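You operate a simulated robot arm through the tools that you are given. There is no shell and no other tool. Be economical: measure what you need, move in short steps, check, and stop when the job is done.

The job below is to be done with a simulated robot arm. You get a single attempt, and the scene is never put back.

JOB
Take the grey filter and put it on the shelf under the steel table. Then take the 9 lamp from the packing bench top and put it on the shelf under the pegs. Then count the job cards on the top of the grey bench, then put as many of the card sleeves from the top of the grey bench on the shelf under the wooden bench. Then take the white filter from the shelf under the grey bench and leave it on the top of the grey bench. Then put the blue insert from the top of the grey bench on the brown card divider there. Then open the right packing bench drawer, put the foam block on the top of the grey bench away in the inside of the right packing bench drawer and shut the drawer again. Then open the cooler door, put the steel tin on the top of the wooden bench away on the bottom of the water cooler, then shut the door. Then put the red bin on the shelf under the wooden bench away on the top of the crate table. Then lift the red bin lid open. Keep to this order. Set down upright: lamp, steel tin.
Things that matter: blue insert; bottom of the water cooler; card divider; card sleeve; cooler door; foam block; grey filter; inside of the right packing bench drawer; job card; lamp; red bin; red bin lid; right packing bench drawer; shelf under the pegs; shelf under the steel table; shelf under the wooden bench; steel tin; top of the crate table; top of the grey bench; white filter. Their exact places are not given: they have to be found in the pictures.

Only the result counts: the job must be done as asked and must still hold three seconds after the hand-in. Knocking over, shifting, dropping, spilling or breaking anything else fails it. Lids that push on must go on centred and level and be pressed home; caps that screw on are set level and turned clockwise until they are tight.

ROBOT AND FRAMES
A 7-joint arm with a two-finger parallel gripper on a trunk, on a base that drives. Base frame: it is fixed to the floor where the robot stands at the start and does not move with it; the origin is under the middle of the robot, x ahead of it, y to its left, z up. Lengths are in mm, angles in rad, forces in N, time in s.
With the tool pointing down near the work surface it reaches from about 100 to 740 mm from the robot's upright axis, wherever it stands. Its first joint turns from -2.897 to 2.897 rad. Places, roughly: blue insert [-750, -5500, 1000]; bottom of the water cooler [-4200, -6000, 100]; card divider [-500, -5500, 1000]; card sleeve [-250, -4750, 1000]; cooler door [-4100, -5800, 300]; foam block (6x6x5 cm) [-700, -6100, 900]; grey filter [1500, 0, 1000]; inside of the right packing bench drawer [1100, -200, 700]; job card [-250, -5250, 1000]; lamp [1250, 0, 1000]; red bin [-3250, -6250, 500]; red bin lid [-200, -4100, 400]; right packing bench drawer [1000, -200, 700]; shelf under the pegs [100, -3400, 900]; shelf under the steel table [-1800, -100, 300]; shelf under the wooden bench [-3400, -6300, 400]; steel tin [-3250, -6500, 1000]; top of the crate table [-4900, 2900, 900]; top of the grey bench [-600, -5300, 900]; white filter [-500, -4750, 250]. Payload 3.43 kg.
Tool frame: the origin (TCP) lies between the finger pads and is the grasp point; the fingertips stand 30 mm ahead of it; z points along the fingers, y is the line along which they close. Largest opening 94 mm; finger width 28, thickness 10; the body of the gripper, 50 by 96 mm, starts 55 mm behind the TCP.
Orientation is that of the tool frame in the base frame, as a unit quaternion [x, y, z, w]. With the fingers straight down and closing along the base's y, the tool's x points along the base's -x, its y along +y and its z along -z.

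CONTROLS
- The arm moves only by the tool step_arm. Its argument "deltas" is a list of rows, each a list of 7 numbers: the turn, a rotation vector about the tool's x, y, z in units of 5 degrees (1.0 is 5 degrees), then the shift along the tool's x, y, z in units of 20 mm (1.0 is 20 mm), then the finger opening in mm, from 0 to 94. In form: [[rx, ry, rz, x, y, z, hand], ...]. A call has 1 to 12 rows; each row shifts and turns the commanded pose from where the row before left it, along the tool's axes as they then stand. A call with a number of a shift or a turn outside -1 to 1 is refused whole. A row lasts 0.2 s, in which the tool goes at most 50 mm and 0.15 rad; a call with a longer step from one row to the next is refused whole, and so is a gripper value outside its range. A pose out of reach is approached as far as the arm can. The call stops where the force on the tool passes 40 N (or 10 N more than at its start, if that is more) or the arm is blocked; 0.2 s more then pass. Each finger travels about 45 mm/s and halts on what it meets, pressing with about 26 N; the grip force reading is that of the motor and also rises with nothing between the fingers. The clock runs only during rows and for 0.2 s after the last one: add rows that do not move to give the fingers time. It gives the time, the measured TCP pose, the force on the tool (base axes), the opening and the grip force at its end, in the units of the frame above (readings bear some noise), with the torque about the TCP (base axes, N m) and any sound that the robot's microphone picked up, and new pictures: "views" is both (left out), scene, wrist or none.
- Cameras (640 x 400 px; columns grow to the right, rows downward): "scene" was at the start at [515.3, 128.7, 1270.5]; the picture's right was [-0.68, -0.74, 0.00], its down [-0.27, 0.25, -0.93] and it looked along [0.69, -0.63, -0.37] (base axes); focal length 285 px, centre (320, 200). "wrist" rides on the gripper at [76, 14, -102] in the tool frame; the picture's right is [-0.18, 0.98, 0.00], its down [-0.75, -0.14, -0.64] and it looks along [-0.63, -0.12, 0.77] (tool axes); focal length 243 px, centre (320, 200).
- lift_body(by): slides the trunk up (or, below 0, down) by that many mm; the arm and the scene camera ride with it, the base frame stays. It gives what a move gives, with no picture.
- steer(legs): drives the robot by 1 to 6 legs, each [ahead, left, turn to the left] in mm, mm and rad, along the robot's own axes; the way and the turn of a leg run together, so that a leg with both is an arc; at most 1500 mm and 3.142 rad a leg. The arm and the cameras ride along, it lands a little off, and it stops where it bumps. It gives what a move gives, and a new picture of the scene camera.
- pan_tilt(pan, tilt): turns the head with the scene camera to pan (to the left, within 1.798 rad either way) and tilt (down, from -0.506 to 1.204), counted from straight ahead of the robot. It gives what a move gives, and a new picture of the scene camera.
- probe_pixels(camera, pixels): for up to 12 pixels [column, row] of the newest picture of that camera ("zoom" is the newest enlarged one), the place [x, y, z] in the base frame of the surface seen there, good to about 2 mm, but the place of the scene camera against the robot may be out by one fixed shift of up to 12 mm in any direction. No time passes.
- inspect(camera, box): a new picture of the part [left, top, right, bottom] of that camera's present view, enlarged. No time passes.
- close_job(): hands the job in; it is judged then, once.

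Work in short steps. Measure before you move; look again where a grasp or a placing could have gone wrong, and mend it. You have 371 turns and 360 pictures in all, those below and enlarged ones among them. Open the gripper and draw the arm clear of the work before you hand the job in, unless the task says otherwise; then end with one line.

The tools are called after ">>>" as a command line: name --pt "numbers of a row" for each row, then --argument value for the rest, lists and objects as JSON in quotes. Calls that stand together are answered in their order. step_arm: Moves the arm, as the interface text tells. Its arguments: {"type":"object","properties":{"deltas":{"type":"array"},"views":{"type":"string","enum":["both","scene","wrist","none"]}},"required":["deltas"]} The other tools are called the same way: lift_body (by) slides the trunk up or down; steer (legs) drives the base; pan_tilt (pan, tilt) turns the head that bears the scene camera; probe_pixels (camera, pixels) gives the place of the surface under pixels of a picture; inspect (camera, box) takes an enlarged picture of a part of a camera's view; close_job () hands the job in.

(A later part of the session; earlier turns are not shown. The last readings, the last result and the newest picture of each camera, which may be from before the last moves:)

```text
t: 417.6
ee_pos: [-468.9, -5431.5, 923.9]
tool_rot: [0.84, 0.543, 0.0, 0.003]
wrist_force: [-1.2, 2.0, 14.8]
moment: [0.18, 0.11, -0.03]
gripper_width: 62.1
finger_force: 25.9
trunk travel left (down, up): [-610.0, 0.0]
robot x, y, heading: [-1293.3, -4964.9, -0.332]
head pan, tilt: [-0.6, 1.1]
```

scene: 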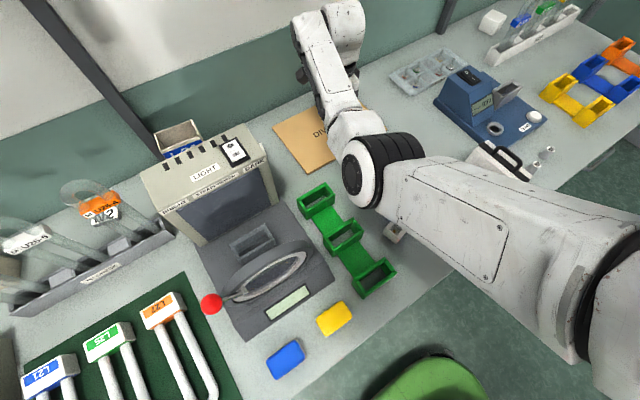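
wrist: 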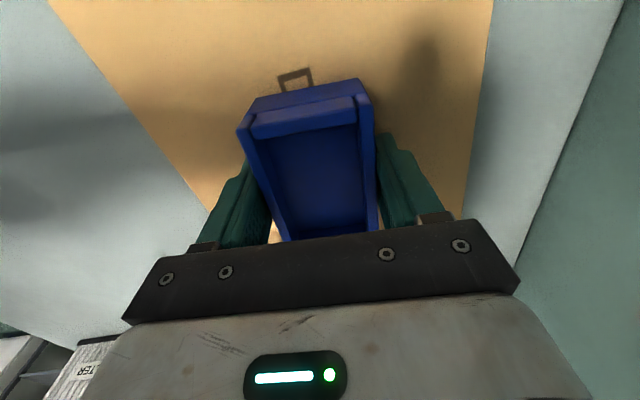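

Contact on the divider. Open and rise 120 mm.

>>> step_arm --pt "0 0 0 0 0 -0.1 80" --pt "0 0 0 0 0 0 80" --pt "0 0 0 0 0 -0.5 80" --pt "0 0 0 0 0 -1 80" --pt "0 0 0 0 0 -1 80" --pt "0 0 0 0 0 -1 80" --pt "0 0 0 0 0 -1 80" --pt "0 0 0 0 0 -1 80" --pt "0 0 0 0 0 -1 80" --views "wrist"

>>> pan_tilt --pan -0.7 --tilt 0.6

```text
t: 419.6
ee_pos: [-469.7, -5431.2, 1054.3]
tool_rot: [0.839, 0.543, -0.001, 0.002]
wrist_force: [0.2, -0.4, 0.1]
moment: [0.0, 0.02, -0.06]
gripper_width: 80.1
finger_force: 0.1
trunk travel left (down, up): [-610.0, 0.0]
robot x, y, heading: [-1295.4, -4959.8, -0.336]
head pan, tilt: [-0.6, 1.1]
```

wrist: 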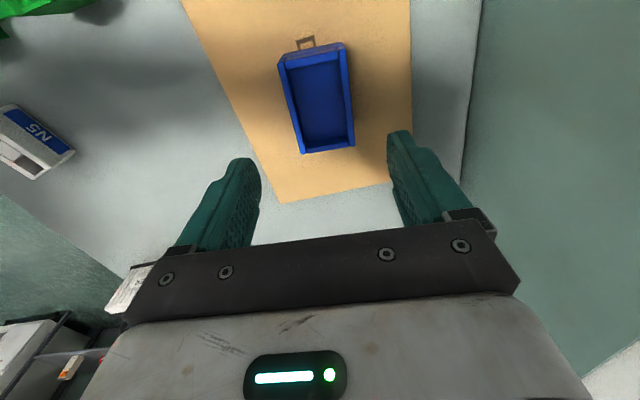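

```text
t: 420.6
ee_pos: [-471.5, -5430.7, 1054.4]
tool_rot: [0.839, 0.544, -0.001, 0.002]
wrist_force: [-0.8, 0.2, 0.8]
moment: [0.0, 0.0, -0.01]
gripper_width: 80.1
finger_force: 0.0
trunk travel left (down, up): [-610.0, 0.0]
robot x, y, heading: [-1294.0, -4964.0, -0.337]
head pan, tilt: [-0.7, 0.6]
```

scene: 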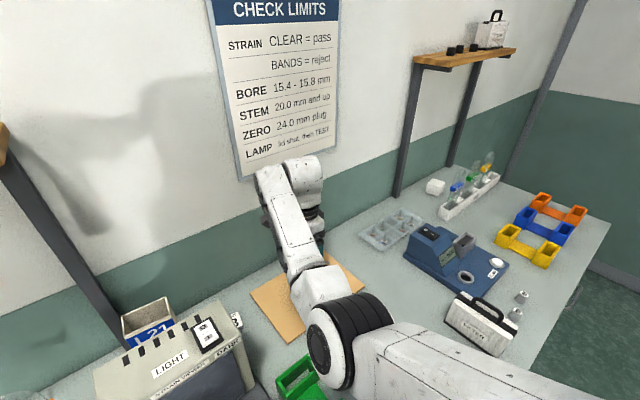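

LAMP sits on the divider. Zoom on the foam block area (435,187).

>>> inspect --camera "scene" --box '[400, 150, 530, 240]'

>>> probe_pixels --camera "zoom" --pixels '[[150, 145], [190, 160], [200, 185], [140, 165], [178, 132], [225, 300], [450, 130], [300, 200], [270, 190], [165, 185]]'

```text
4.44 times, centred on (465, 195) of scene
```

zoom: 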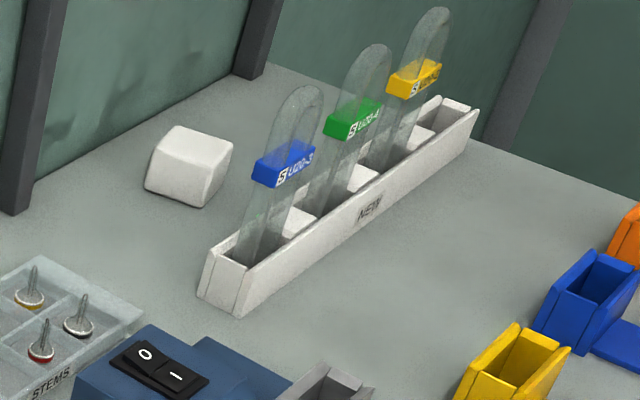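

```text
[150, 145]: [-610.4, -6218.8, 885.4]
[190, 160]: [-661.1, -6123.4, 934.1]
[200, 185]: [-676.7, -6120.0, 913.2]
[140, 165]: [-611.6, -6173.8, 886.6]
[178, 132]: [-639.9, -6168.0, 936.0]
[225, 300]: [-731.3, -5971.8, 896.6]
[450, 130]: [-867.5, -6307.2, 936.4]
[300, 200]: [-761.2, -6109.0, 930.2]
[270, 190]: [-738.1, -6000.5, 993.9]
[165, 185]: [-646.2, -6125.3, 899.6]
```

I probe the wall shelf above, its posts, and tube tops around the foam.

>>> probe_pixels --camera "scene" --pixels '[[418, 63], [512, 53], [440, 65], [408, 150], [398, 188], [465, 90], [452, 160], [489, 153], [460, 178], [437, 187], [445, 190], [430, 190]]'

>>> probe_pixels --camera "zoom" --pixels '[[300, 92], [378, 50], [440, 15], [300, 110], [160, 200], [205, 205], [232, 150], [180, 128], [147, 185]]'

```text
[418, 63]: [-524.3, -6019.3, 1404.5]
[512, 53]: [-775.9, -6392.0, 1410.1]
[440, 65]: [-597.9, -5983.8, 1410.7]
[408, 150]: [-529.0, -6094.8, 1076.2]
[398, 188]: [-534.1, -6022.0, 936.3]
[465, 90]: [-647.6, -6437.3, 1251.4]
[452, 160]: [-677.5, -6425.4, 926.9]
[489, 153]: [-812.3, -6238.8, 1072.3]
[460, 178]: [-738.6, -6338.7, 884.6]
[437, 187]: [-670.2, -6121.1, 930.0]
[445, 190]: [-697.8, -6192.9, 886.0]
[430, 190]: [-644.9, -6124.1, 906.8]
```

```text
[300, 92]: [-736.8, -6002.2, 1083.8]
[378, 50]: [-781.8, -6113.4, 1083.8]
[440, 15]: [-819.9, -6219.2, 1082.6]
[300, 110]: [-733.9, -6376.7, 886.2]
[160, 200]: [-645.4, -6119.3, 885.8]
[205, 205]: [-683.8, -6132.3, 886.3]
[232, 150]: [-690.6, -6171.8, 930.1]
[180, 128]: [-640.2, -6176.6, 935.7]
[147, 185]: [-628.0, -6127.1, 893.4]
```

The foam stands behind the tubes (tops z≈1076). I measure my wrist's size by probing its top surface in the current pose (TCP z=1054).

>>> probe_pixels --camera "scene" --pixels '[[262, 168], [275, 165], [290, 162], [305, 160], [318, 160], [320, 175], [310, 215], [265, 190], [285, 190], [300, 240], [305, 190]]'

>>> inspect --camera "scene" --box '[220, 130, 380, 300]'

```text
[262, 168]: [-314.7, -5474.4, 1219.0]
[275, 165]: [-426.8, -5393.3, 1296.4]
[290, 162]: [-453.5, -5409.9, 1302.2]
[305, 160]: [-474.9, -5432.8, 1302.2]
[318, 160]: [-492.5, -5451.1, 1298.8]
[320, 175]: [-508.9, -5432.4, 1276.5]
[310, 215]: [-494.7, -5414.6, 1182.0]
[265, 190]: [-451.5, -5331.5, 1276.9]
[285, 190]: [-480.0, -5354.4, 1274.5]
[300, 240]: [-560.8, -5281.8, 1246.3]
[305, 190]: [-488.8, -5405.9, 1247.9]
```

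```text
2.35 times, centred on (300, 215) of scene
```

zoom: 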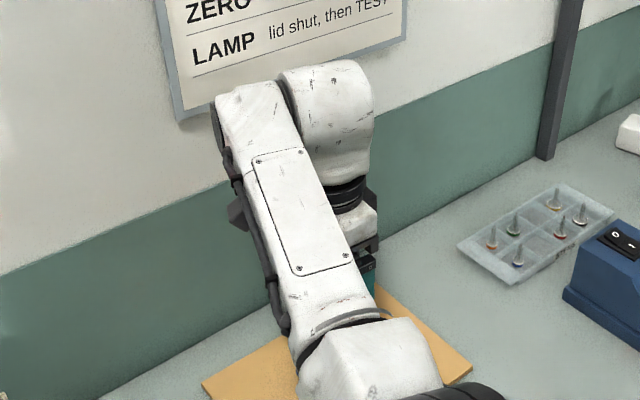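

The wrist/forearm would foul tube 1 with a vertical tool, so I'll come from the left with the tool leaning 45° left behind the tubes. First raise, back off 120 mm and shift right.

>>> step_arm --pt "0 0 -0.9 0 0 -1 94" --pt "0 0 0 0 0 -1 94" --pt "0 0 0 0 0 -1 94" --pt "0 0 0 0 0 -0.5 94" --views "none"

>>> steer --legs '[[-130, 0, 0], [0, -590, 0]]'

>>> step_arm --pt "0 -1 0 0 0 0 94" --pt "0 -1 0 0 0 0 94" --pt "0 -1 0 0 0 0 94" --pt "0 -1 0 0 0 0 94" --pt "0 -1 0 0 0 0 94" --pt "0 -1 0 0 0 0 94" --pt "0 -1 0 0 0 0 94" --pt "0 -1 0 0 0 0 94" --pt "0 -1 0 0 0 0 94"

```text
t: 421.6
ee_pos: [-471.1, -5430.3, 1124.7]
tool_rot: [0.817, 0.576, -0.001, 0.003]
wrist_force: [-0.6, 0.1, 0.2]
moment: [0.01, -0.02, 0.0]
gripper_width: 93.9
finger_force: 0.1
trunk travel left (down, up): [-610.0, 0.0]
robot x, y, heading: [-1299.4, -4963.7, -0.338]
head pan, tilt: [-0.7, 0.6]
```

```text
t: 425.8
ee_pos: [-787.8, -5940.5, 1123.1]
tool_rot: [0.817, 0.576, -0.001, 0.002]
wrist_force: [-0.4, 0.5, -0.1]
moment: [0.0, -0.02, -0.02]
gripper_width: 94.0
finger_force: 0.2
trunk travel left (down, up): [-610.0, 0.0]
robot x, y, heading: [-1610.3, -5465.9, -0.34]
head pan, tilt: [-0.7, 0.6]
```

scene: 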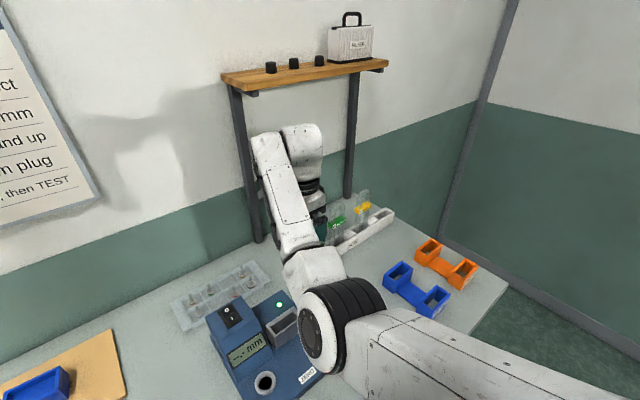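

```text
t: 427.8
ee_pos: [-788.8, -5938.7, 1123.5]
tool_rot: [0.755, 0.53, -0.314, 0.222]
wrist_force: [0.3, 0.0, -0.6]
moment: [0.01, -0.04, -0.01]
gripper_width: 94.1
finger_force: 0.1
trunk travel left (down, up): [-610.0, 0.0]
robot x, y, heading: [-1612.7, -5471.3, -0.335]
head pan, tilt: [-0.7, 0.6]
```

scene: 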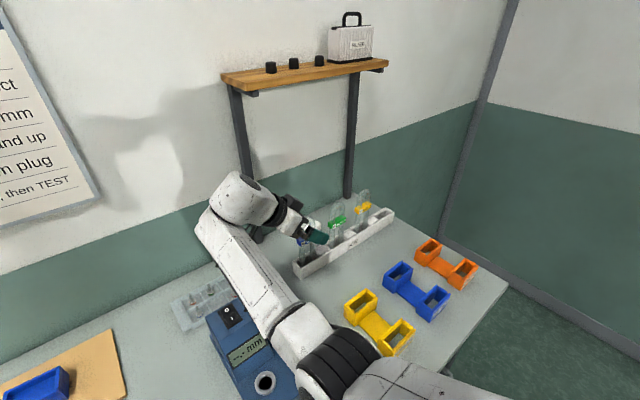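
wrist: 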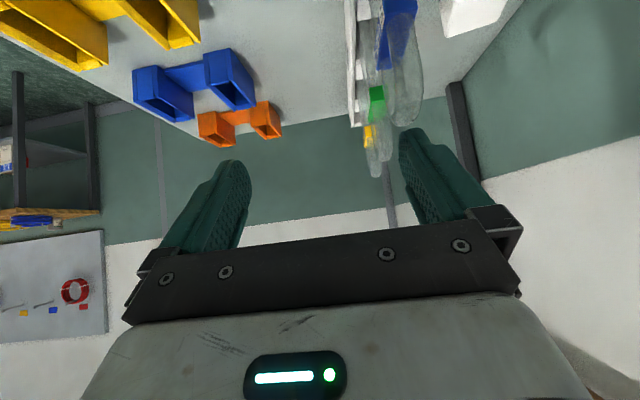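

The leaning pose works. I probe the foam in the wrist view.

>>> inspect --camera "wrist" --box '[400, 0, 540, 90]'

>>> probe_pixels --camera "wrist" --pixels '[[445, 3], [442, 35], [490, 20], [505, 3], [475, 5], [465, 25], [360, 100], [390, 20], [375, 160], [460, 110]]'

```text
4.44 times, centred on (470, 45) of wrist
```

zoom: 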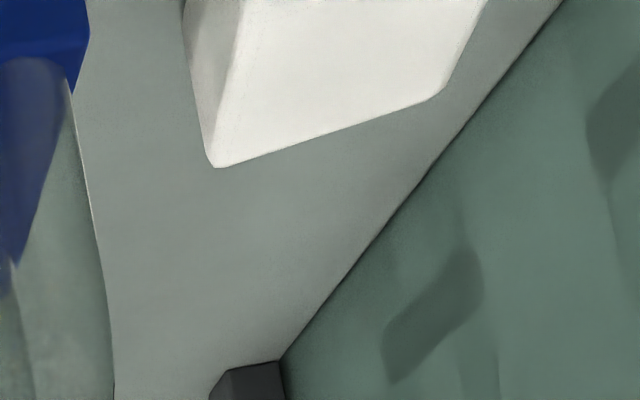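

```text
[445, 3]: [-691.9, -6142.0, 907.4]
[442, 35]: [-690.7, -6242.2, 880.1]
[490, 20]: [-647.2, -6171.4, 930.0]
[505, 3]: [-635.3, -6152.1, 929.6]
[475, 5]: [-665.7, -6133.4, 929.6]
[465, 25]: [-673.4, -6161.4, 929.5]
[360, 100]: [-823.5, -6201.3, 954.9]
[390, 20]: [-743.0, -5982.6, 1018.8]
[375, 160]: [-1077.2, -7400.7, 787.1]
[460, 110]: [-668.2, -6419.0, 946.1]
```

Foam top z=930. I move forward behind the tube row (tips at 1092, above tubes 1076), 182 mm.

>>> step_arm --pt "0 0 0 0 1 0 94" --pt "0 0 0 0 1 0 94" --pt "0 0 0 0 1 0 94" --pt "0 0 0 0 1 0 94" --pt "0 0 0 0 1 0 94" --pt "0 0 0 0 1 0 94" --pt "0 0 0 0 1 0 94" --pt "0 0 0 0 1 0 94" --pt "0 0 0 0 1 0 94"

```text
t: 429.8
ee_pos: [-709.8, -5966.0, 1123.8]
tool_rot: [0.755, 0.531, -0.314, 0.222]
wrist_force: [0.1, 0.7, 0.1]
moment: [0.03, 0.05, 0.03]
gripper_width: 94.1
finger_force: 0.1
out of reach, approached as far as the arm can: row 5, 6, 7, 8, 9
trunk travel left (down, up): [-610.0, 0.0]
robot x, y, heading: [-1615.3, -5468.8, -0.341]
head pan, tilt: [-0.7, 0.6]
```

scene: 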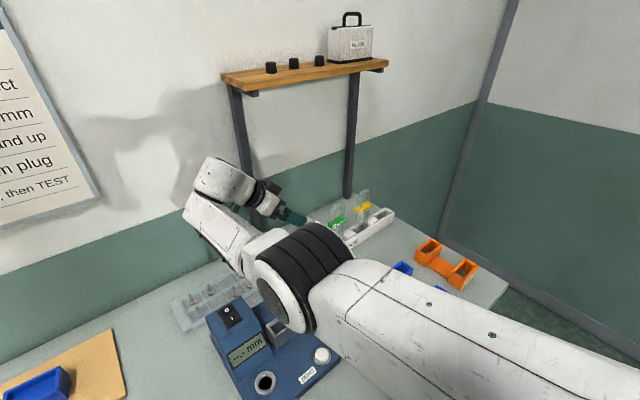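
wrist: 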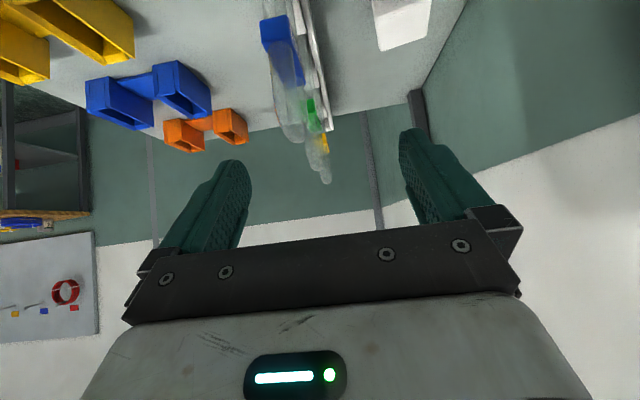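

>>> probe_pixels --camera "scene" --pixels '[[290, 310], [265, 300], [320, 240], [400, 300], [235, 250], [215, 230], [215, 165], [250, 265]]'

>>> steer --legs '[[100, 0, 0]]'

```text
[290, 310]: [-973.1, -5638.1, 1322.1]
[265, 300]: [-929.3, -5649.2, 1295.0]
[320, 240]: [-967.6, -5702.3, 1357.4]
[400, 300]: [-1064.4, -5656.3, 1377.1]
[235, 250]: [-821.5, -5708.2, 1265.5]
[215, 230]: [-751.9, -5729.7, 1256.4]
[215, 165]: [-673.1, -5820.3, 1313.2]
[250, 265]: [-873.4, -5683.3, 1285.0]
```

```text
t: 430.9
ee_pos: [-617.6, -6002.5, 1124.9]
tool_rot: [0.757, 0.529, -0.314, 0.221]
wrist_force: [-0.3, 0.2, 0.7]
moment: [0.01, 0.02, 0.0]
gripper_width: 94.4
finger_force: 0.1
trunk travel left (down, up): [-610.0, 0.0]
robot x, y, heading: [-1515.5, -5502.9, -0.339]
head pan, tilt: [-0.7, 0.6]
```

scene: 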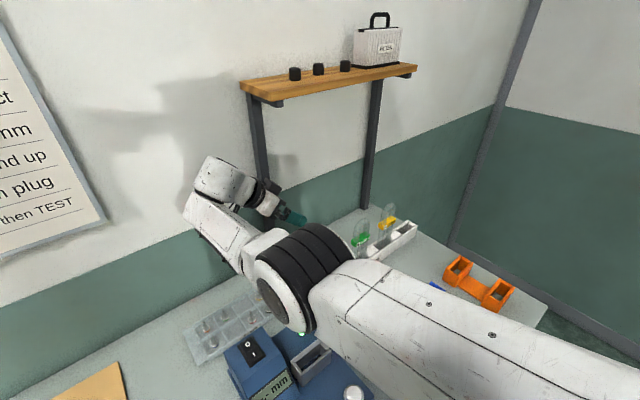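

Now e=1426. Descend diagonally to z≈975, l≈-5925.

>>> step_arm --pt "0 0 0 0.39 0 0.93 94" --pt "0 0 0 0.39 0 0.93 94" --pt "0 0 0 0.39 0 0.93 94" --pt "0 0 0 0.39 0 0.93 94" --pt "0 0 0 0.39 0 0.93 94" --pt "0 0 0 0.39 0 0.93 94" --pt "0 0 0 0.39 0 0.93 94" --pt "0 0 0 0.39 0 0.93 94"

```text
t: 432.7
ee_pos: [-672.4, -6056.5, 984.0]
tool_rot: [0.756, 0.53, -0.314, 0.223]
wrist_force: [-0.6, 0.2, 0.5]
moment: [0.02, 0.03, -0.03]
gripper_width: 94.1
finger_force: 0.0
out of reach, approached as far as the arm can: row 2, 3, 4, 5, 6, 7, 8
trunk travel left (down, up): [-610.0, 0.0]
robot x, y, heading: [-1515.0, -5503.2, -0.338]
head pan, tilt: [-0.7, 0.6]
```

scene: 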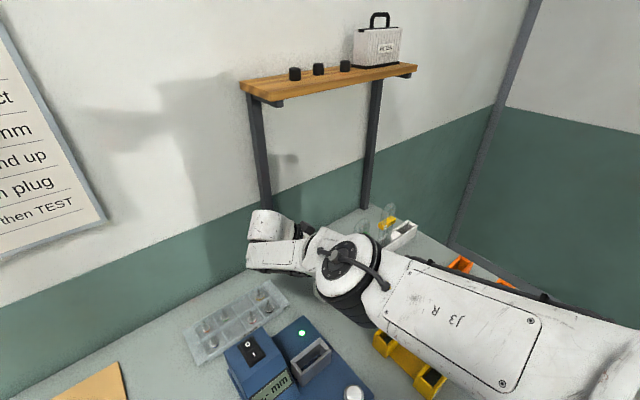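
wrist: 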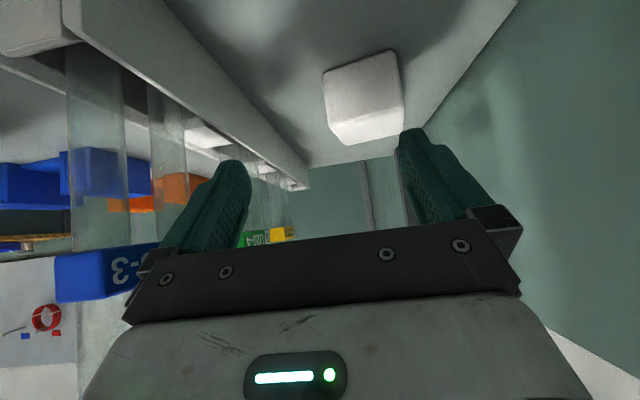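

The arm reconfigured (elbow moved right). I check the elbow's clearance over the tube rack.

>>> probe_pixels --camera "scene" --pixels '[[340, 260], [330, 280], [360, 250], [365, 300], [450, 310], [400, 270], [385, 215], [280, 250], [420, 345], [375, 325]]'

>>> inspect --camera "scene" --box '[230, 190, 450, 340]'

```text
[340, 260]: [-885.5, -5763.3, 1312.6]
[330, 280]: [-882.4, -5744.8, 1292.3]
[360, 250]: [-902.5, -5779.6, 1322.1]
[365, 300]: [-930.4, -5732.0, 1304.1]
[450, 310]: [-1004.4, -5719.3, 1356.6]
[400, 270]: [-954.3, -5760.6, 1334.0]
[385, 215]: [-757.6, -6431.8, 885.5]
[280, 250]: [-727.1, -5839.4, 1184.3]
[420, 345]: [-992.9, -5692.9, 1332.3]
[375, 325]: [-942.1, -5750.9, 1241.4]
```

```text
2.67 times, centred on (340, 265) of scene
```

zoom: 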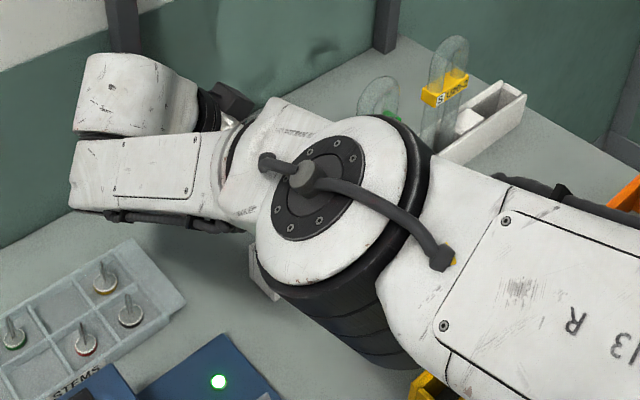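

>>> probe_pixels --camera "wrist" --pixels '[[325, 74], [391, 53], [333, 115], [403, 100], [362, 85], [404, 125], [340, 142], [420, 110], [455, 80]]'

```text
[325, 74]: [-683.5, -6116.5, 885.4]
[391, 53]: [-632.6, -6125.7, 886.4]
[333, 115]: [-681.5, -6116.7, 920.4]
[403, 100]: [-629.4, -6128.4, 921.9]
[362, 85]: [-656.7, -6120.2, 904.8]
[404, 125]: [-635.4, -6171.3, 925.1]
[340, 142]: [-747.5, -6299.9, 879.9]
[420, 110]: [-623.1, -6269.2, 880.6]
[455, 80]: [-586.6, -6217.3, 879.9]
```

Foam centre ≈ (-663,-6151), left face near. I drive ahead 40 and right 74 mm so the tool hangs above its left part.

>>> steer --legs '[[40, 0, 0], [0, -74, 0]]'

>>> step_arm --pt "0 0 0 0 0 0 94"

```text
t: 434.2
ee_pos: [-660.6, -6139.3, 984.6]
tool_rot: [0.756, 0.53, -0.314, 0.221]
wrist_force: [0.1, -1.0, 0.1]
moment: [0.01, 0.02, 0.01]
gripper_width: 94.2
finger_force: 0.1
trunk travel left (down, up): [-610.0, 0.0]
robot x, y, heading: [-1501.7, -5588.0, -0.338]
head pan, tilt: [-0.7, 0.6]
```

scene: 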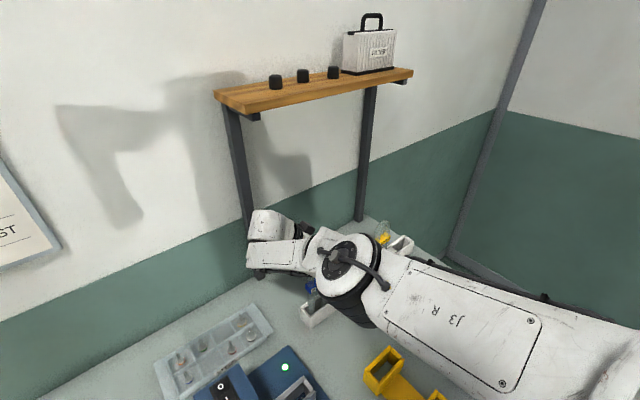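

```text
t: 434.6
ee_pos: [-660.7, -6139.4, 984.2]
tool_rot: [0.756, 0.53, -0.314, 0.223]
wrist_force: [-0.5, 1.0, 0.8]
moment: [-0.01, 0.01, 0.01]
gripper_width: 94.1
finger_force: 0.0
trunk travel left (down, up): [-610.0, 0.0]
robot x, y, heading: [-1504.8, -5585.0, -0.345]
head pan, tilt: [-0.7, 0.6]
```

scene: 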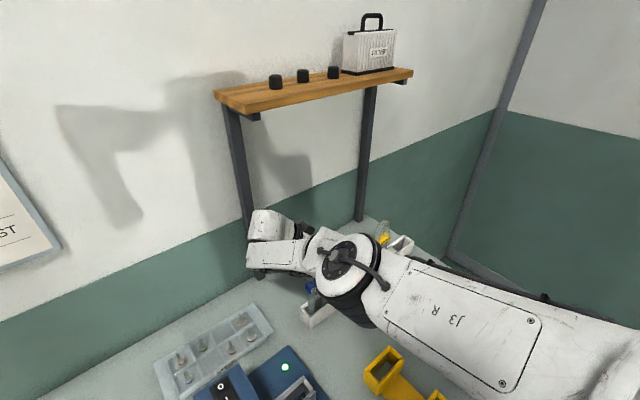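
wrist: 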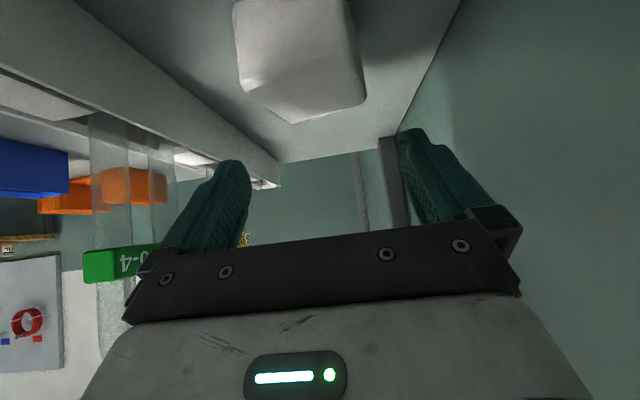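

Try descending 40 mm straight down and check tracking.

>>> step_arm --pt "0 0 0 0.71 0 0.7 94" --pt "0 0 0 0.71 0 0.7 94" --views "wrist"

```text
t: 435.2
ee_pos: [-663.4, -6140.6, 976.2]
tool_rot: [0.756, 0.53, -0.313, 0.223]
wrist_force: [-0.2, -0.1, 0.5]
moment: [0.01, 0.03, -0.03]
gripper_width: 93.9
finger_force: 0.0
out of reach, approached as far as the arm can: row 1, 2
trunk travel left (down, up): [-610.0, 0.0]
robot x, y, heading: [-1504.4, -5587.0, -0.338]
head pan, tilt: [-0.7, 0.6]
```

wrist: 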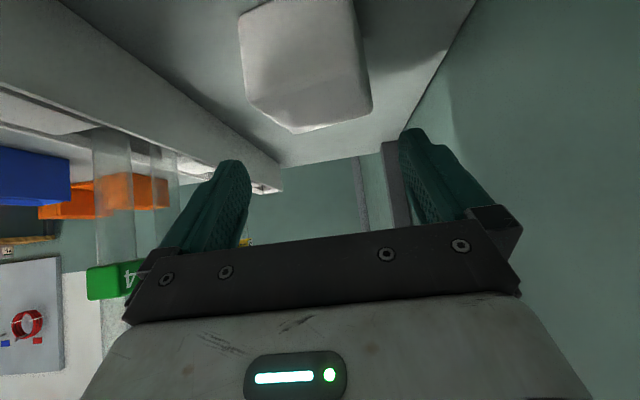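

Downward reach is limited, so I would lower the trunk ~62 mm instead; first check the forearm's clearance to tube 1 (blue label).

>>> inspect --camera "scene" --box '[240, 200, 360, 330]'

>>> probe_pixels --camera "zoom" --pixels '[[275, 300], [285, 290], [210, 250], [150, 240], [260, 200], [100, 150], [230, 280], [300, 310], [60, 220], [270, 270]]'

```text
3.08 times, centred on (300, 265) of scene
```

zoom: 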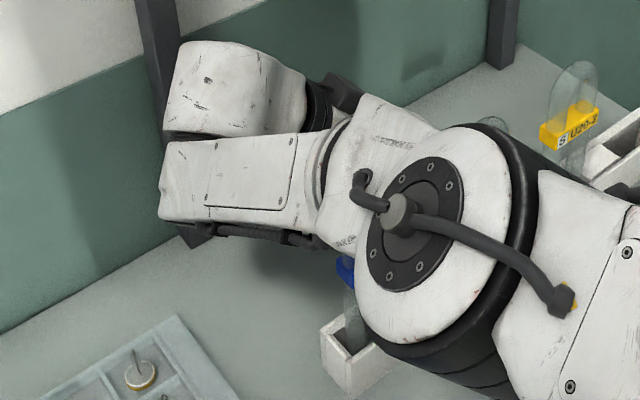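

```text
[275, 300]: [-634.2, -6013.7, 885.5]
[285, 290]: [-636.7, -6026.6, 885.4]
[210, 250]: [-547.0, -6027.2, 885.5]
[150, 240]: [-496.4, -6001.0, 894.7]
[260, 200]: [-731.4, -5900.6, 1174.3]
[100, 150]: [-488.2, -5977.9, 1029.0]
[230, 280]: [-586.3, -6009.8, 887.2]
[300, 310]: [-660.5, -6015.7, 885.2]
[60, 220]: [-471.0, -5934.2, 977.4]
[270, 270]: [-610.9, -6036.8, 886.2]
```

Forearm passes over tube 1's edge; a smaller lean raises it. I reduce the lean by 20° (to 25°) about the TCP.

>>> step_arm --pt "0 1 0 0 0 0 94" --pt "0 1 0 0 0 0 94" --pt "0 1 0 0 0 0 94" --pt "0 1 0 0 0 0 94"

>>> probe_pixels --camera "scene" --pixels '[[300, 255], [280, 255], [265, 240], [340, 260], [310, 240], [330, 290]]'

```text
t: 436.2
ee_pos: [-664.8, -6137.4, 976.6]
tool_rot: [0.799, 0.561, -0.178, 0.127]
wrist_force: [-0.3, -0.5, 0.1]
moment: [0.0, -0.02, 0.01]
gripper_width: 93.9
finger_force: 0.1
trunk travel left (down, up): [-610.0, 0.0]
robot x, y, heading: [-1502.7, -5583.0, -0.337]
head pan, tilt: [-0.7, 0.6]
```

scene: 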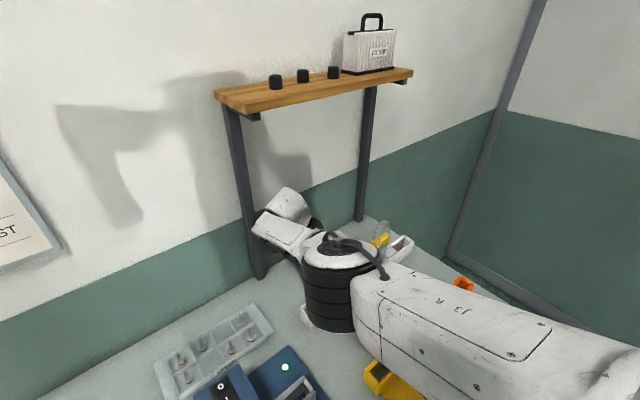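
wrist: 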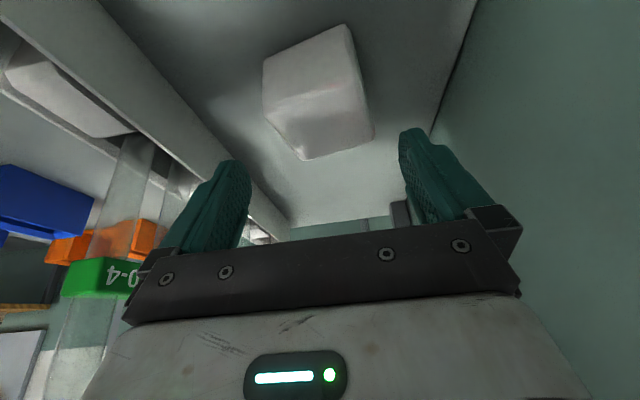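

```text
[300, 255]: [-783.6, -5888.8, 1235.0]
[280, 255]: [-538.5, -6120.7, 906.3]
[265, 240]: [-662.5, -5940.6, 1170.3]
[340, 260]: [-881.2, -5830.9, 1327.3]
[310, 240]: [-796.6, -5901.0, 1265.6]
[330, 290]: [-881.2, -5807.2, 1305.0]
```

Forearm is now higher and left/over clear space. Descend 55 mm.

>>> step_arm --pt "0 0 0 0.42 0 0.9 94" --pt "0 0 0 0.42 0 0.9 94"

```text
t: 436.8
ee_pos: [-673.9, -6136.3, 935.3]
tool_rot: [0.799, 0.56, -0.177, 0.126]
wrist_force: [-1.4, 1.0, -0.1]
moment: [-0.01, 0.01, -0.03]
gripper_width: 94.1
finger_force: 0.1
out of reach, approached as far as the arm can: row 2
trunk travel left (down, up): [-610.0, 0.0]
robot x, y, heading: [-1508.2, -5588.5, -0.338]
head pan, tilt: [-0.7, 0.6]
```

scene: 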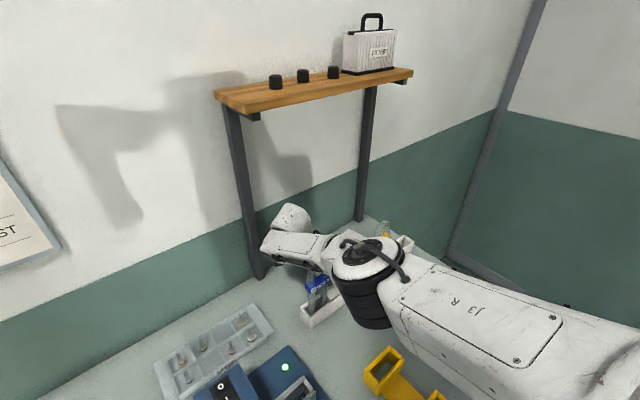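
wrist: 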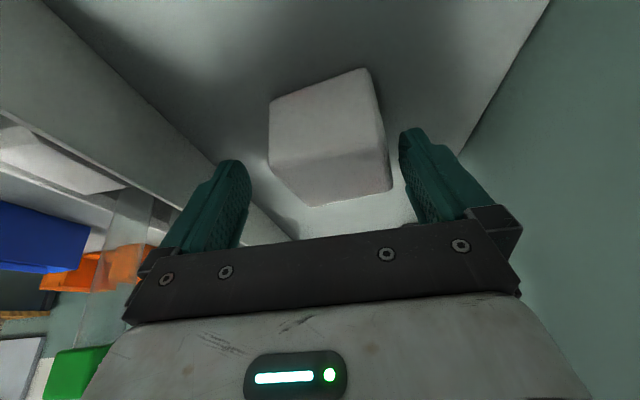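

>>> probe_pixels --camera "wrist" --pixels '[[272, 110], [360, 75], [272, 155], [378, 140], [388, 185], [312, 200], [330, 130], [415, 215]]'

```text
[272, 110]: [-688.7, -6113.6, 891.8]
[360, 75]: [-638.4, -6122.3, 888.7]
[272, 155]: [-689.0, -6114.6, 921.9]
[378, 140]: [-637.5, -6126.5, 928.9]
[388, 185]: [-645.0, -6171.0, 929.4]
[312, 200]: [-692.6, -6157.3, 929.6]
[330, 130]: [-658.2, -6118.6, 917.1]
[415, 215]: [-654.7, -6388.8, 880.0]
```

Foam spans -21…+39 mm across the fingers: I drive ahead 9 mm and lower the trunk 18 mm, then close.

>>> steer --legs '[[9, 0, 0]]'

>>> lift_body --by -18

>>> step_arm --pt "0 0 0 0 0 0 70" --pt "0 0 0 0 0 0 50" --pt "0 0 0 0 0 0 40" --pt "0 0 0 0 0 0 40" --pt "0 0 0 0 0 0 40" --views "wrist"

```text
t: 437.6
ee_pos: [-665.6, -6139.4, 935.6]
tool_rot: [0.799, 0.56, -0.178, 0.126]
wrist_force: [0.0, 0.0, 0.0]
moment: [-0.01, 0.03, -0.04]
gripper_width: 93.9
finger_force: 0.1
trunk travel left (down, up): [-610.0, 0.0]
robot x, y, heading: [-1489.0, -5589.5, -0.335]
head pan, tilt: [-0.7, 0.6]
```

scene: 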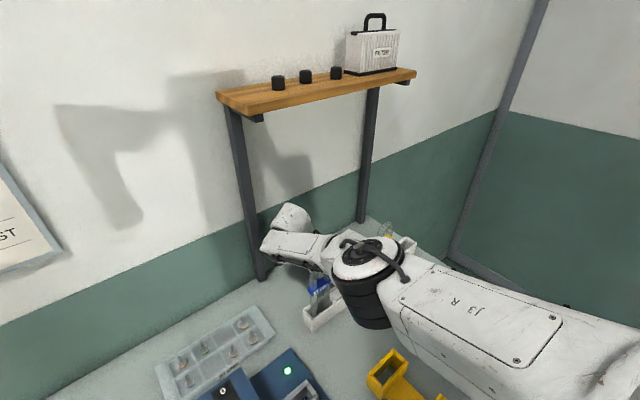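

```text
t: 438.2
ee_pos: [-663.7, -6138.7, 918.2]
tool_rot: [0.8, 0.56, -0.178, 0.126]
wrist_force: [0.0, 0.7, 0.1]
moment: [-0.01, 0.0, 0.01]
gripper_width: 93.7
finger_force: 0.1
trunk travel left (down, up): [-592.0, 18.0]
robot x, y, heading: [-1493.9, -5589.0, -0.341]
head pan, tilt: [-0.7, 0.6]
```

```text
t: 439.4
ee_pos: [-665.2, -6138.9, 918.3]
tool_rot: [0.8, 0.56, -0.178, 0.126]
wrist_force: [-1.5, -0.7, 0.6]
moment: [0.03, 0.06, 0.04]
gripper_width: 63.1
finger_force: 25.8
trunk travel left (down, up): [-592.0, 18.0]
robot x, y, heading: [-1499.4, -5590.5, -0.341]
head pan, tilt: [-0.7, 0.6]
```

wrist: 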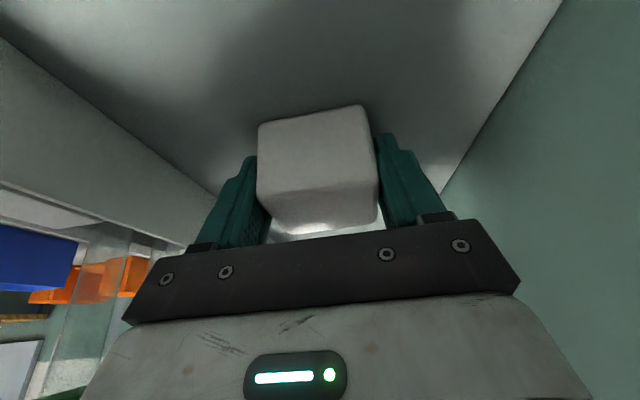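

Foam gripped. I lift ~55 mm, then drive left 180 mm behind the rack to open space.

>>> lift_body --by 18

>>> step_arm --pt "0 0 0 -0.42 0 -0.9 40" --pt "0 0 0 -0.42 0 -0.9 40" --views "wrist"

>>> steer --legs '[[0, 180, 0]]'

```text
t: 440.1
ee_pos: [-665.4, -6139.7, 935.8]
tool_rot: [0.799, 0.56, -0.178, 0.127]
wrist_force: [0.3, 0.2, -0.1]
moment: [0.02, 0.01, -0.03]
gripper_width: 63.2
finger_force: 26.0
trunk travel left (down, up): [-610.0, 0.0]
robot x, y, heading: [-1495.6, -5590.4, -0.337]
head pan, tilt: [-0.7, 0.6]
```

```text
t: 440.7
ee_pos: [-662.1, -6138.2, 963.7]
tool_rot: [0.799, 0.56, -0.176, 0.129]
wrist_force: [0.0, 0.7, 0.5]
moment: [-0.01, -0.02, -0.01]
gripper_width: 63.3
finger_force: 25.6
out of reach, approached as far as the arm can: row 2
trunk travel left (down, up): [-610.0, 0.0]
robot x, y, heading: [-1491.9, -5588.4, -0.336]
head pan, tilt: [-0.7, 0.6]
```

wrist: 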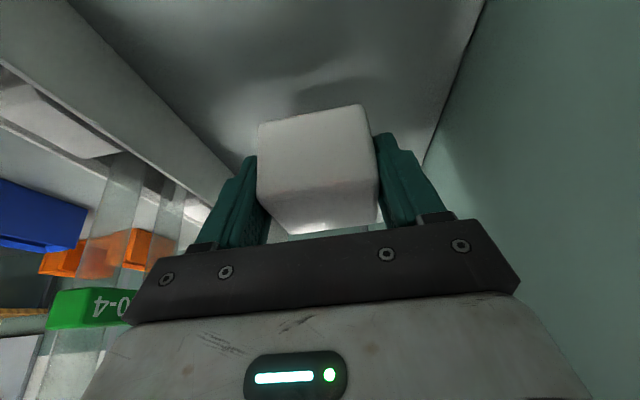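

```text
t: 442.2
ee_pos: [-603.7, -5973.0, 962.4]
tool_rot: [0.8, 0.559, -0.176, 0.129]
wrist_force: [-0.4, -0.2, 0.1]
moment: [-0.01, -0.03, 0.01]
gripper_width: 63.3
finger_force: 26.3
trunk travel left (down, up): [-610.0, 0.0]
robot x, y, heading: [-1437.7, -5416.8, -0.343]
head pan, tilt: [-0.7, 0.6]
```

scene: 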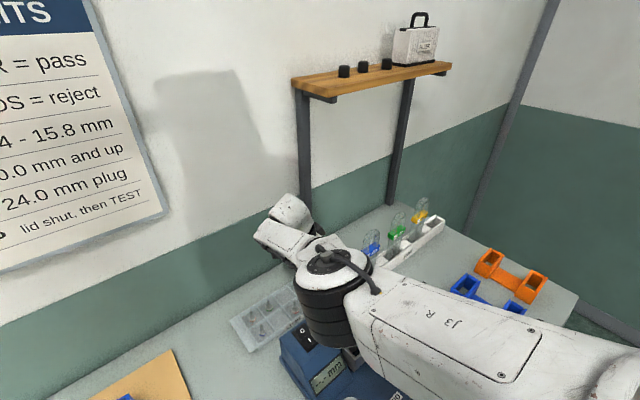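

Clear of the rack. Raise the tool 140 mm, then back away.

>>> step_arm --pt "0 0 0 -0.42 -0.3 -0.9 40" --pt "0 0 0 -0.42 -0.6 -0.9 40" --pt "0 0 0 -0.42 -0.6 -0.9 40" --pt "0 0 0 -0.42 -0.6 -0.9 40" --pt "0 0 0 -0.42 -0.6 -0.9 40" --pt "0 0 0 -0.42 -0.6 -0.9 40" --pt "0 0 0 -0.42 -0.6 -0.9 40" --views "wrist"

>>> steer --legs '[[-600, 0, 0]]'

```text
t: 443.8
ee_pos: [-604.7, -5973.3, 962.4]
tool_rot: [0.8, 0.558, -0.176, 0.13]
wrist_force: [0.3, 0.6, 0.5]
moment: [-0.01, -0.02, 0.01]
gripper_width: 63.4
finger_force: 26.4
out of reach, approached as far as the arm can: row 1, 2, 3, 4, 5, 6, 7
trunk travel left (down, up): [-610.0, 0.0]
robot x, y, heading: [-1437.1, -5421.6, -0.345]
head pan, tilt: [-0.7, 0.6]
```

wrist: 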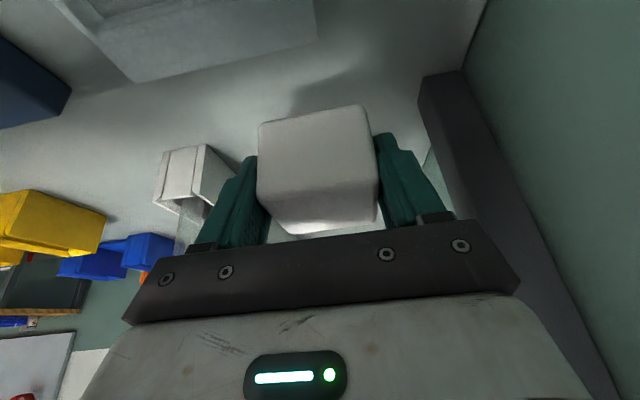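

```text
t: 445.1
ee_pos: [-674.1, -5939.2, 968.5]
tool_rot: [0.793, 0.569, -0.166, 0.143]
wrist_force: [6.2, -3.1, 0.4]
moment: [-0.19, -0.16, 0.29]
gripper_width: 61.9
finger_force: 25.7
trunk travel left (down, up): [-610.0, 0.0]
robot x, y, heading: [-1519.9, -5385.3, -0.34]
head pan, tilt: [-0.7, 0.6]
stopped in leg 1: the force on the tool passed its limit at 54 N (the readings are from after the stop); the commanded pose is now the measured one
```

scene: 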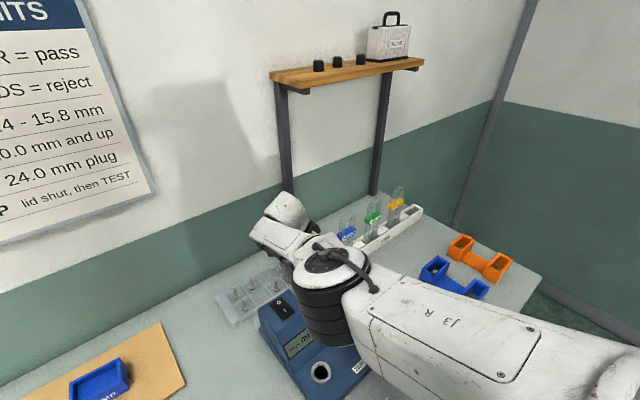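

The tool touched something while backing. I look with the wrist camera and zoom on the rack.

>>> step_arm --pt "0 0 0 0 0 0 40" --views "wrist"

>>> inspect --camera "scene" --box '[220, 170, 440, 320]'

```text
t: 445.5
ee_pos: [-674.7, -5939.2, 968.9]
tool_rot: [0.793, 0.568, -0.166, 0.144]
wrist_force: [9.6, -3.6, 2.0]
moment: [-0.21, -0.31, 0.5]
gripper_width: 61.7
finger_force: 26.5
trunk travel left (down, up): [-610.0, 0.0]
robot x, y, heading: [-1519.9, -5388.0, -0.344]
head pan, tilt: [-0.7, 0.6]
```

wrist: 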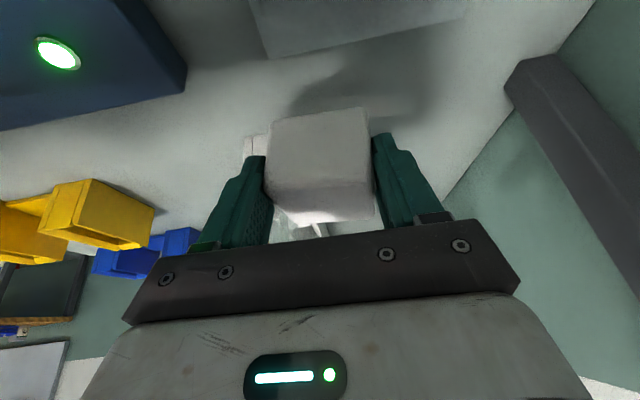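

```text
2.67 times, centred on (330, 245) of scene
```

zoom: 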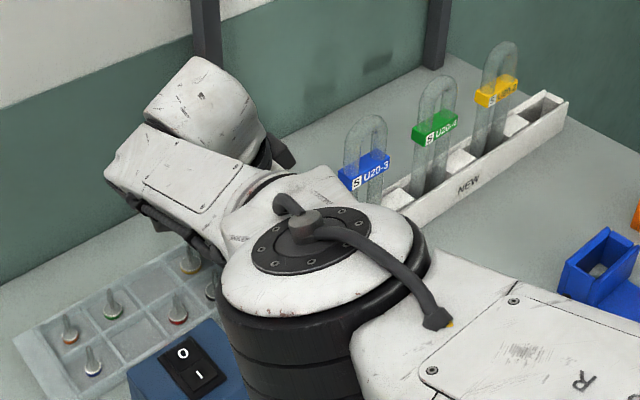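

>>> probe_pixels --camera "zoom" --pixels '[[363, 118], [436, 80], [498, 46], [365, 165], [435, 130], [500, 90], [565, 100], [540, 95]]'

>>> steer --legs '[[35, 0, 0]]'

```text
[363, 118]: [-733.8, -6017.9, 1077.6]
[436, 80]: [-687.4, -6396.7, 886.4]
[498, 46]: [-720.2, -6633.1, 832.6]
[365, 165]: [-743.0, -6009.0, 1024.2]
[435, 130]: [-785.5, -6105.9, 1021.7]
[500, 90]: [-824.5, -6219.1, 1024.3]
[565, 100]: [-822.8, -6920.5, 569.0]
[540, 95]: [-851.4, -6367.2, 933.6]
```

```text
t: 446.4
ee_pos: [-641.3, -5951.6, 968.2]
tool_rot: [0.794, 0.568, -0.166, 0.142]
wrist_force: [0.8, -0.4, -0.1]
moment: [0.0, -0.01, 0.01]
gripper_width: 61.1
finger_force: 26.3
trunk travel left (down, up): [-610.0, 0.0]
robot x, y, heading: [-1487.0, -5396.9, -0.338]
head pan, tilt: [-0.7, 0.6]
```

scene: 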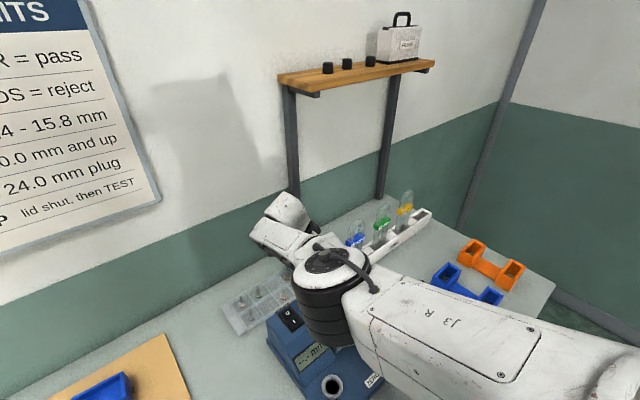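

Labels still match their places; contact released. I shift left 40 mm, then try raising with reduced motion.

>>> steer --legs '[[0, 40, 0]]'

>>> step_arm --pt "0 0 0 -0.42 0 -0.9 40" --pt "0 0 0 -0.42 0 -0.9 40" --pt "0 0 0 -0.42 0 -0.9 40" --views "wrist"

```text
t: 447.3
ee_pos: [-628.8, -5915.3, 967.9]
tool_rot: [0.794, 0.567, -0.165, 0.141]
wrist_force: [0.8, 0.1, -0.7]
moment: [0.01, 0.0, -0.01]
gripper_width: 61.0
finger_force: 26.3
trunk travel left (down, up): [-610.0, 0.0]
robot x, y, heading: [-1471.6, -5363.0, -0.349]
head pan, tilt: [-0.7, 0.6]
```

scene: 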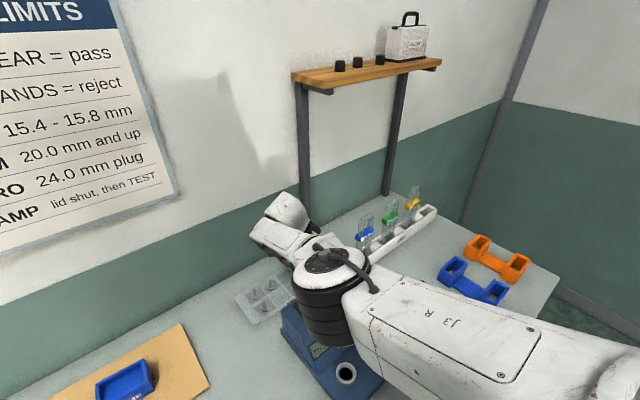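

```text
t: 448.1
ee_pos: [-622.1, -5916.1, 983.6]
tool_rot: [0.794, 0.567, -0.163, 0.147]
wrist_force: [0.6, 0.3, -0.3]
moment: [-0.01, 0.02, 0.02]
gripper_width: 61.0
finger_force: 25.8
out of reach, approached as far as the arm can: row 1, 2, 3
trunk travel left (down, up): [-610.0, 0.0]
robot x, y, heading: [-1475.3, -5363.6, -0.351]
head pan, tilt: [-0.7, 0.6]
```

wrist: 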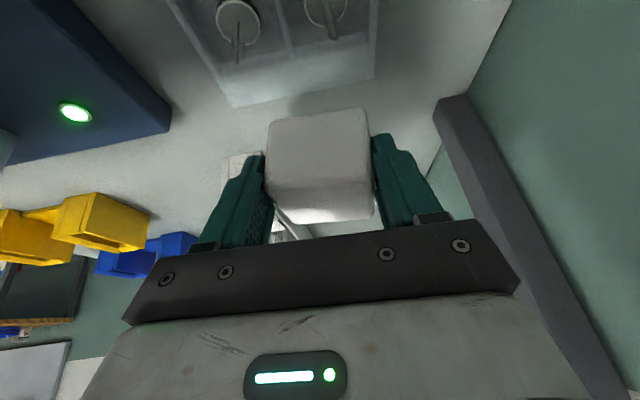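

The wrist joint limits rising in this pose; I restore the larger lean (ry -4) while rising.

>>> step_arm --pt "0 -1 0 0 0 0 40" --pt "0 -1 0 0 0 0 40" --pt "0 -1 0 0 0 0 40" --pt "0 -1 0 0 0 0 40" --pt "0 0 0 -0.7 0 -0.7 40" --pt "0 0 0 -0.7 0 -0.7 40" --pt "0 0 0 -0.7 0 -0.7 40" --pt "0 0 0 -0.7 0 -0.7 40" --pt "0 0 0 -0.7 0 -0.7 40"

```text
t: 450.1
ee_pos: [-622.3, -5915.5, 1003.6]
tool_rot: [0.753, 0.534, -0.302, 0.238]
wrist_force: [0.3, -0.4, -0.6]
moment: [-0.03, 0.0, -0.01]
gripper_width: 61.2
finger_force: 26.3
out of reach, approached as far as the arm can: row 6, 7, 8, 9
trunk travel left (down, up): [-610.0, 0.0]
robot x, y, heading: [-1471.4, -5369.4, -0.345]
head pan, tilt: [-0.7, 0.6]
```

scene: 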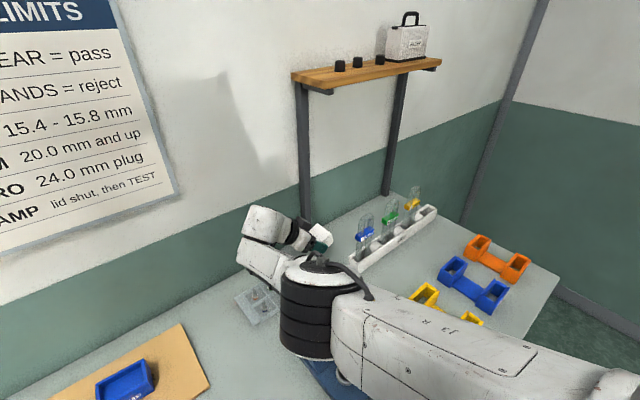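
wrist: 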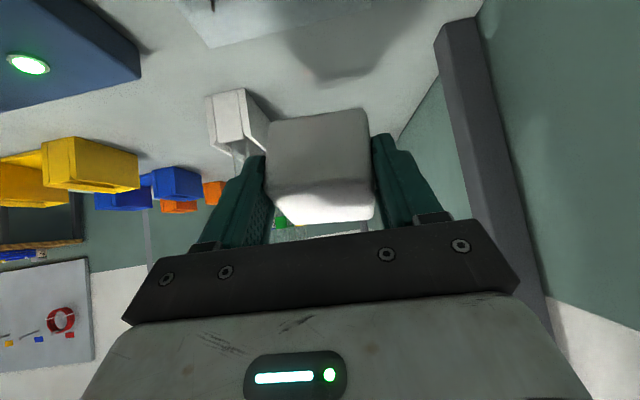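

Height 1004 now and lateral clearances are OK. Back straight out in two short legs.

>>> steer --legs '[[-150, 0, 0]]'

>>> step_arm --pt "0 0 0 0 0 0 40" --views "wrist"

```text
t: 451.4
ee_pos: [-763.1, -5862.2, 1003.2]
tool_rot: [0.751, 0.536, -0.301, 0.239]
wrist_force: [0.8, -0.4, -0.1]
moment: [0.0, -0.02, 0.01]
gripper_width: 60.9
finger_force: 25.9
trunk travel left (down, up): [-610.0, 0.0]
robot x, y, heading: [-1613.8, -5316.9, -0.344]
head pan, tilt: [-0.7, 0.6]
```

scene: 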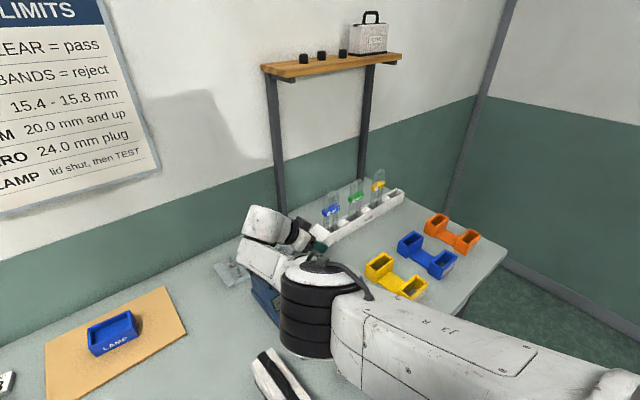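

```text
t: 451.8
ee_pos: [-763.6, -5861.5, 1002.8]
tool_rot: [0.753, 0.535, -0.301, 0.238]
wrist_force: [0.0, -0.2, 0.7]
moment: [-0.01, -0.02, -0.02]
gripper_width: 61.2
finger_force: 25.9
trunk travel left (down, up): [-610.0, 0.0]
robot x, y, heading: [-1614.8, -5315.3, -0.345]
head pan, tilt: [-0.7, 0.6]
```

wrist: 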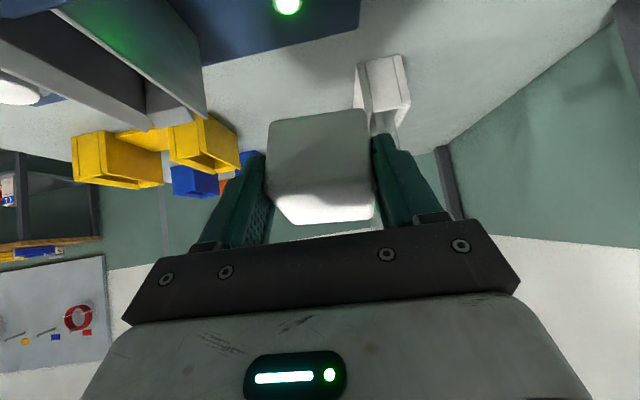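

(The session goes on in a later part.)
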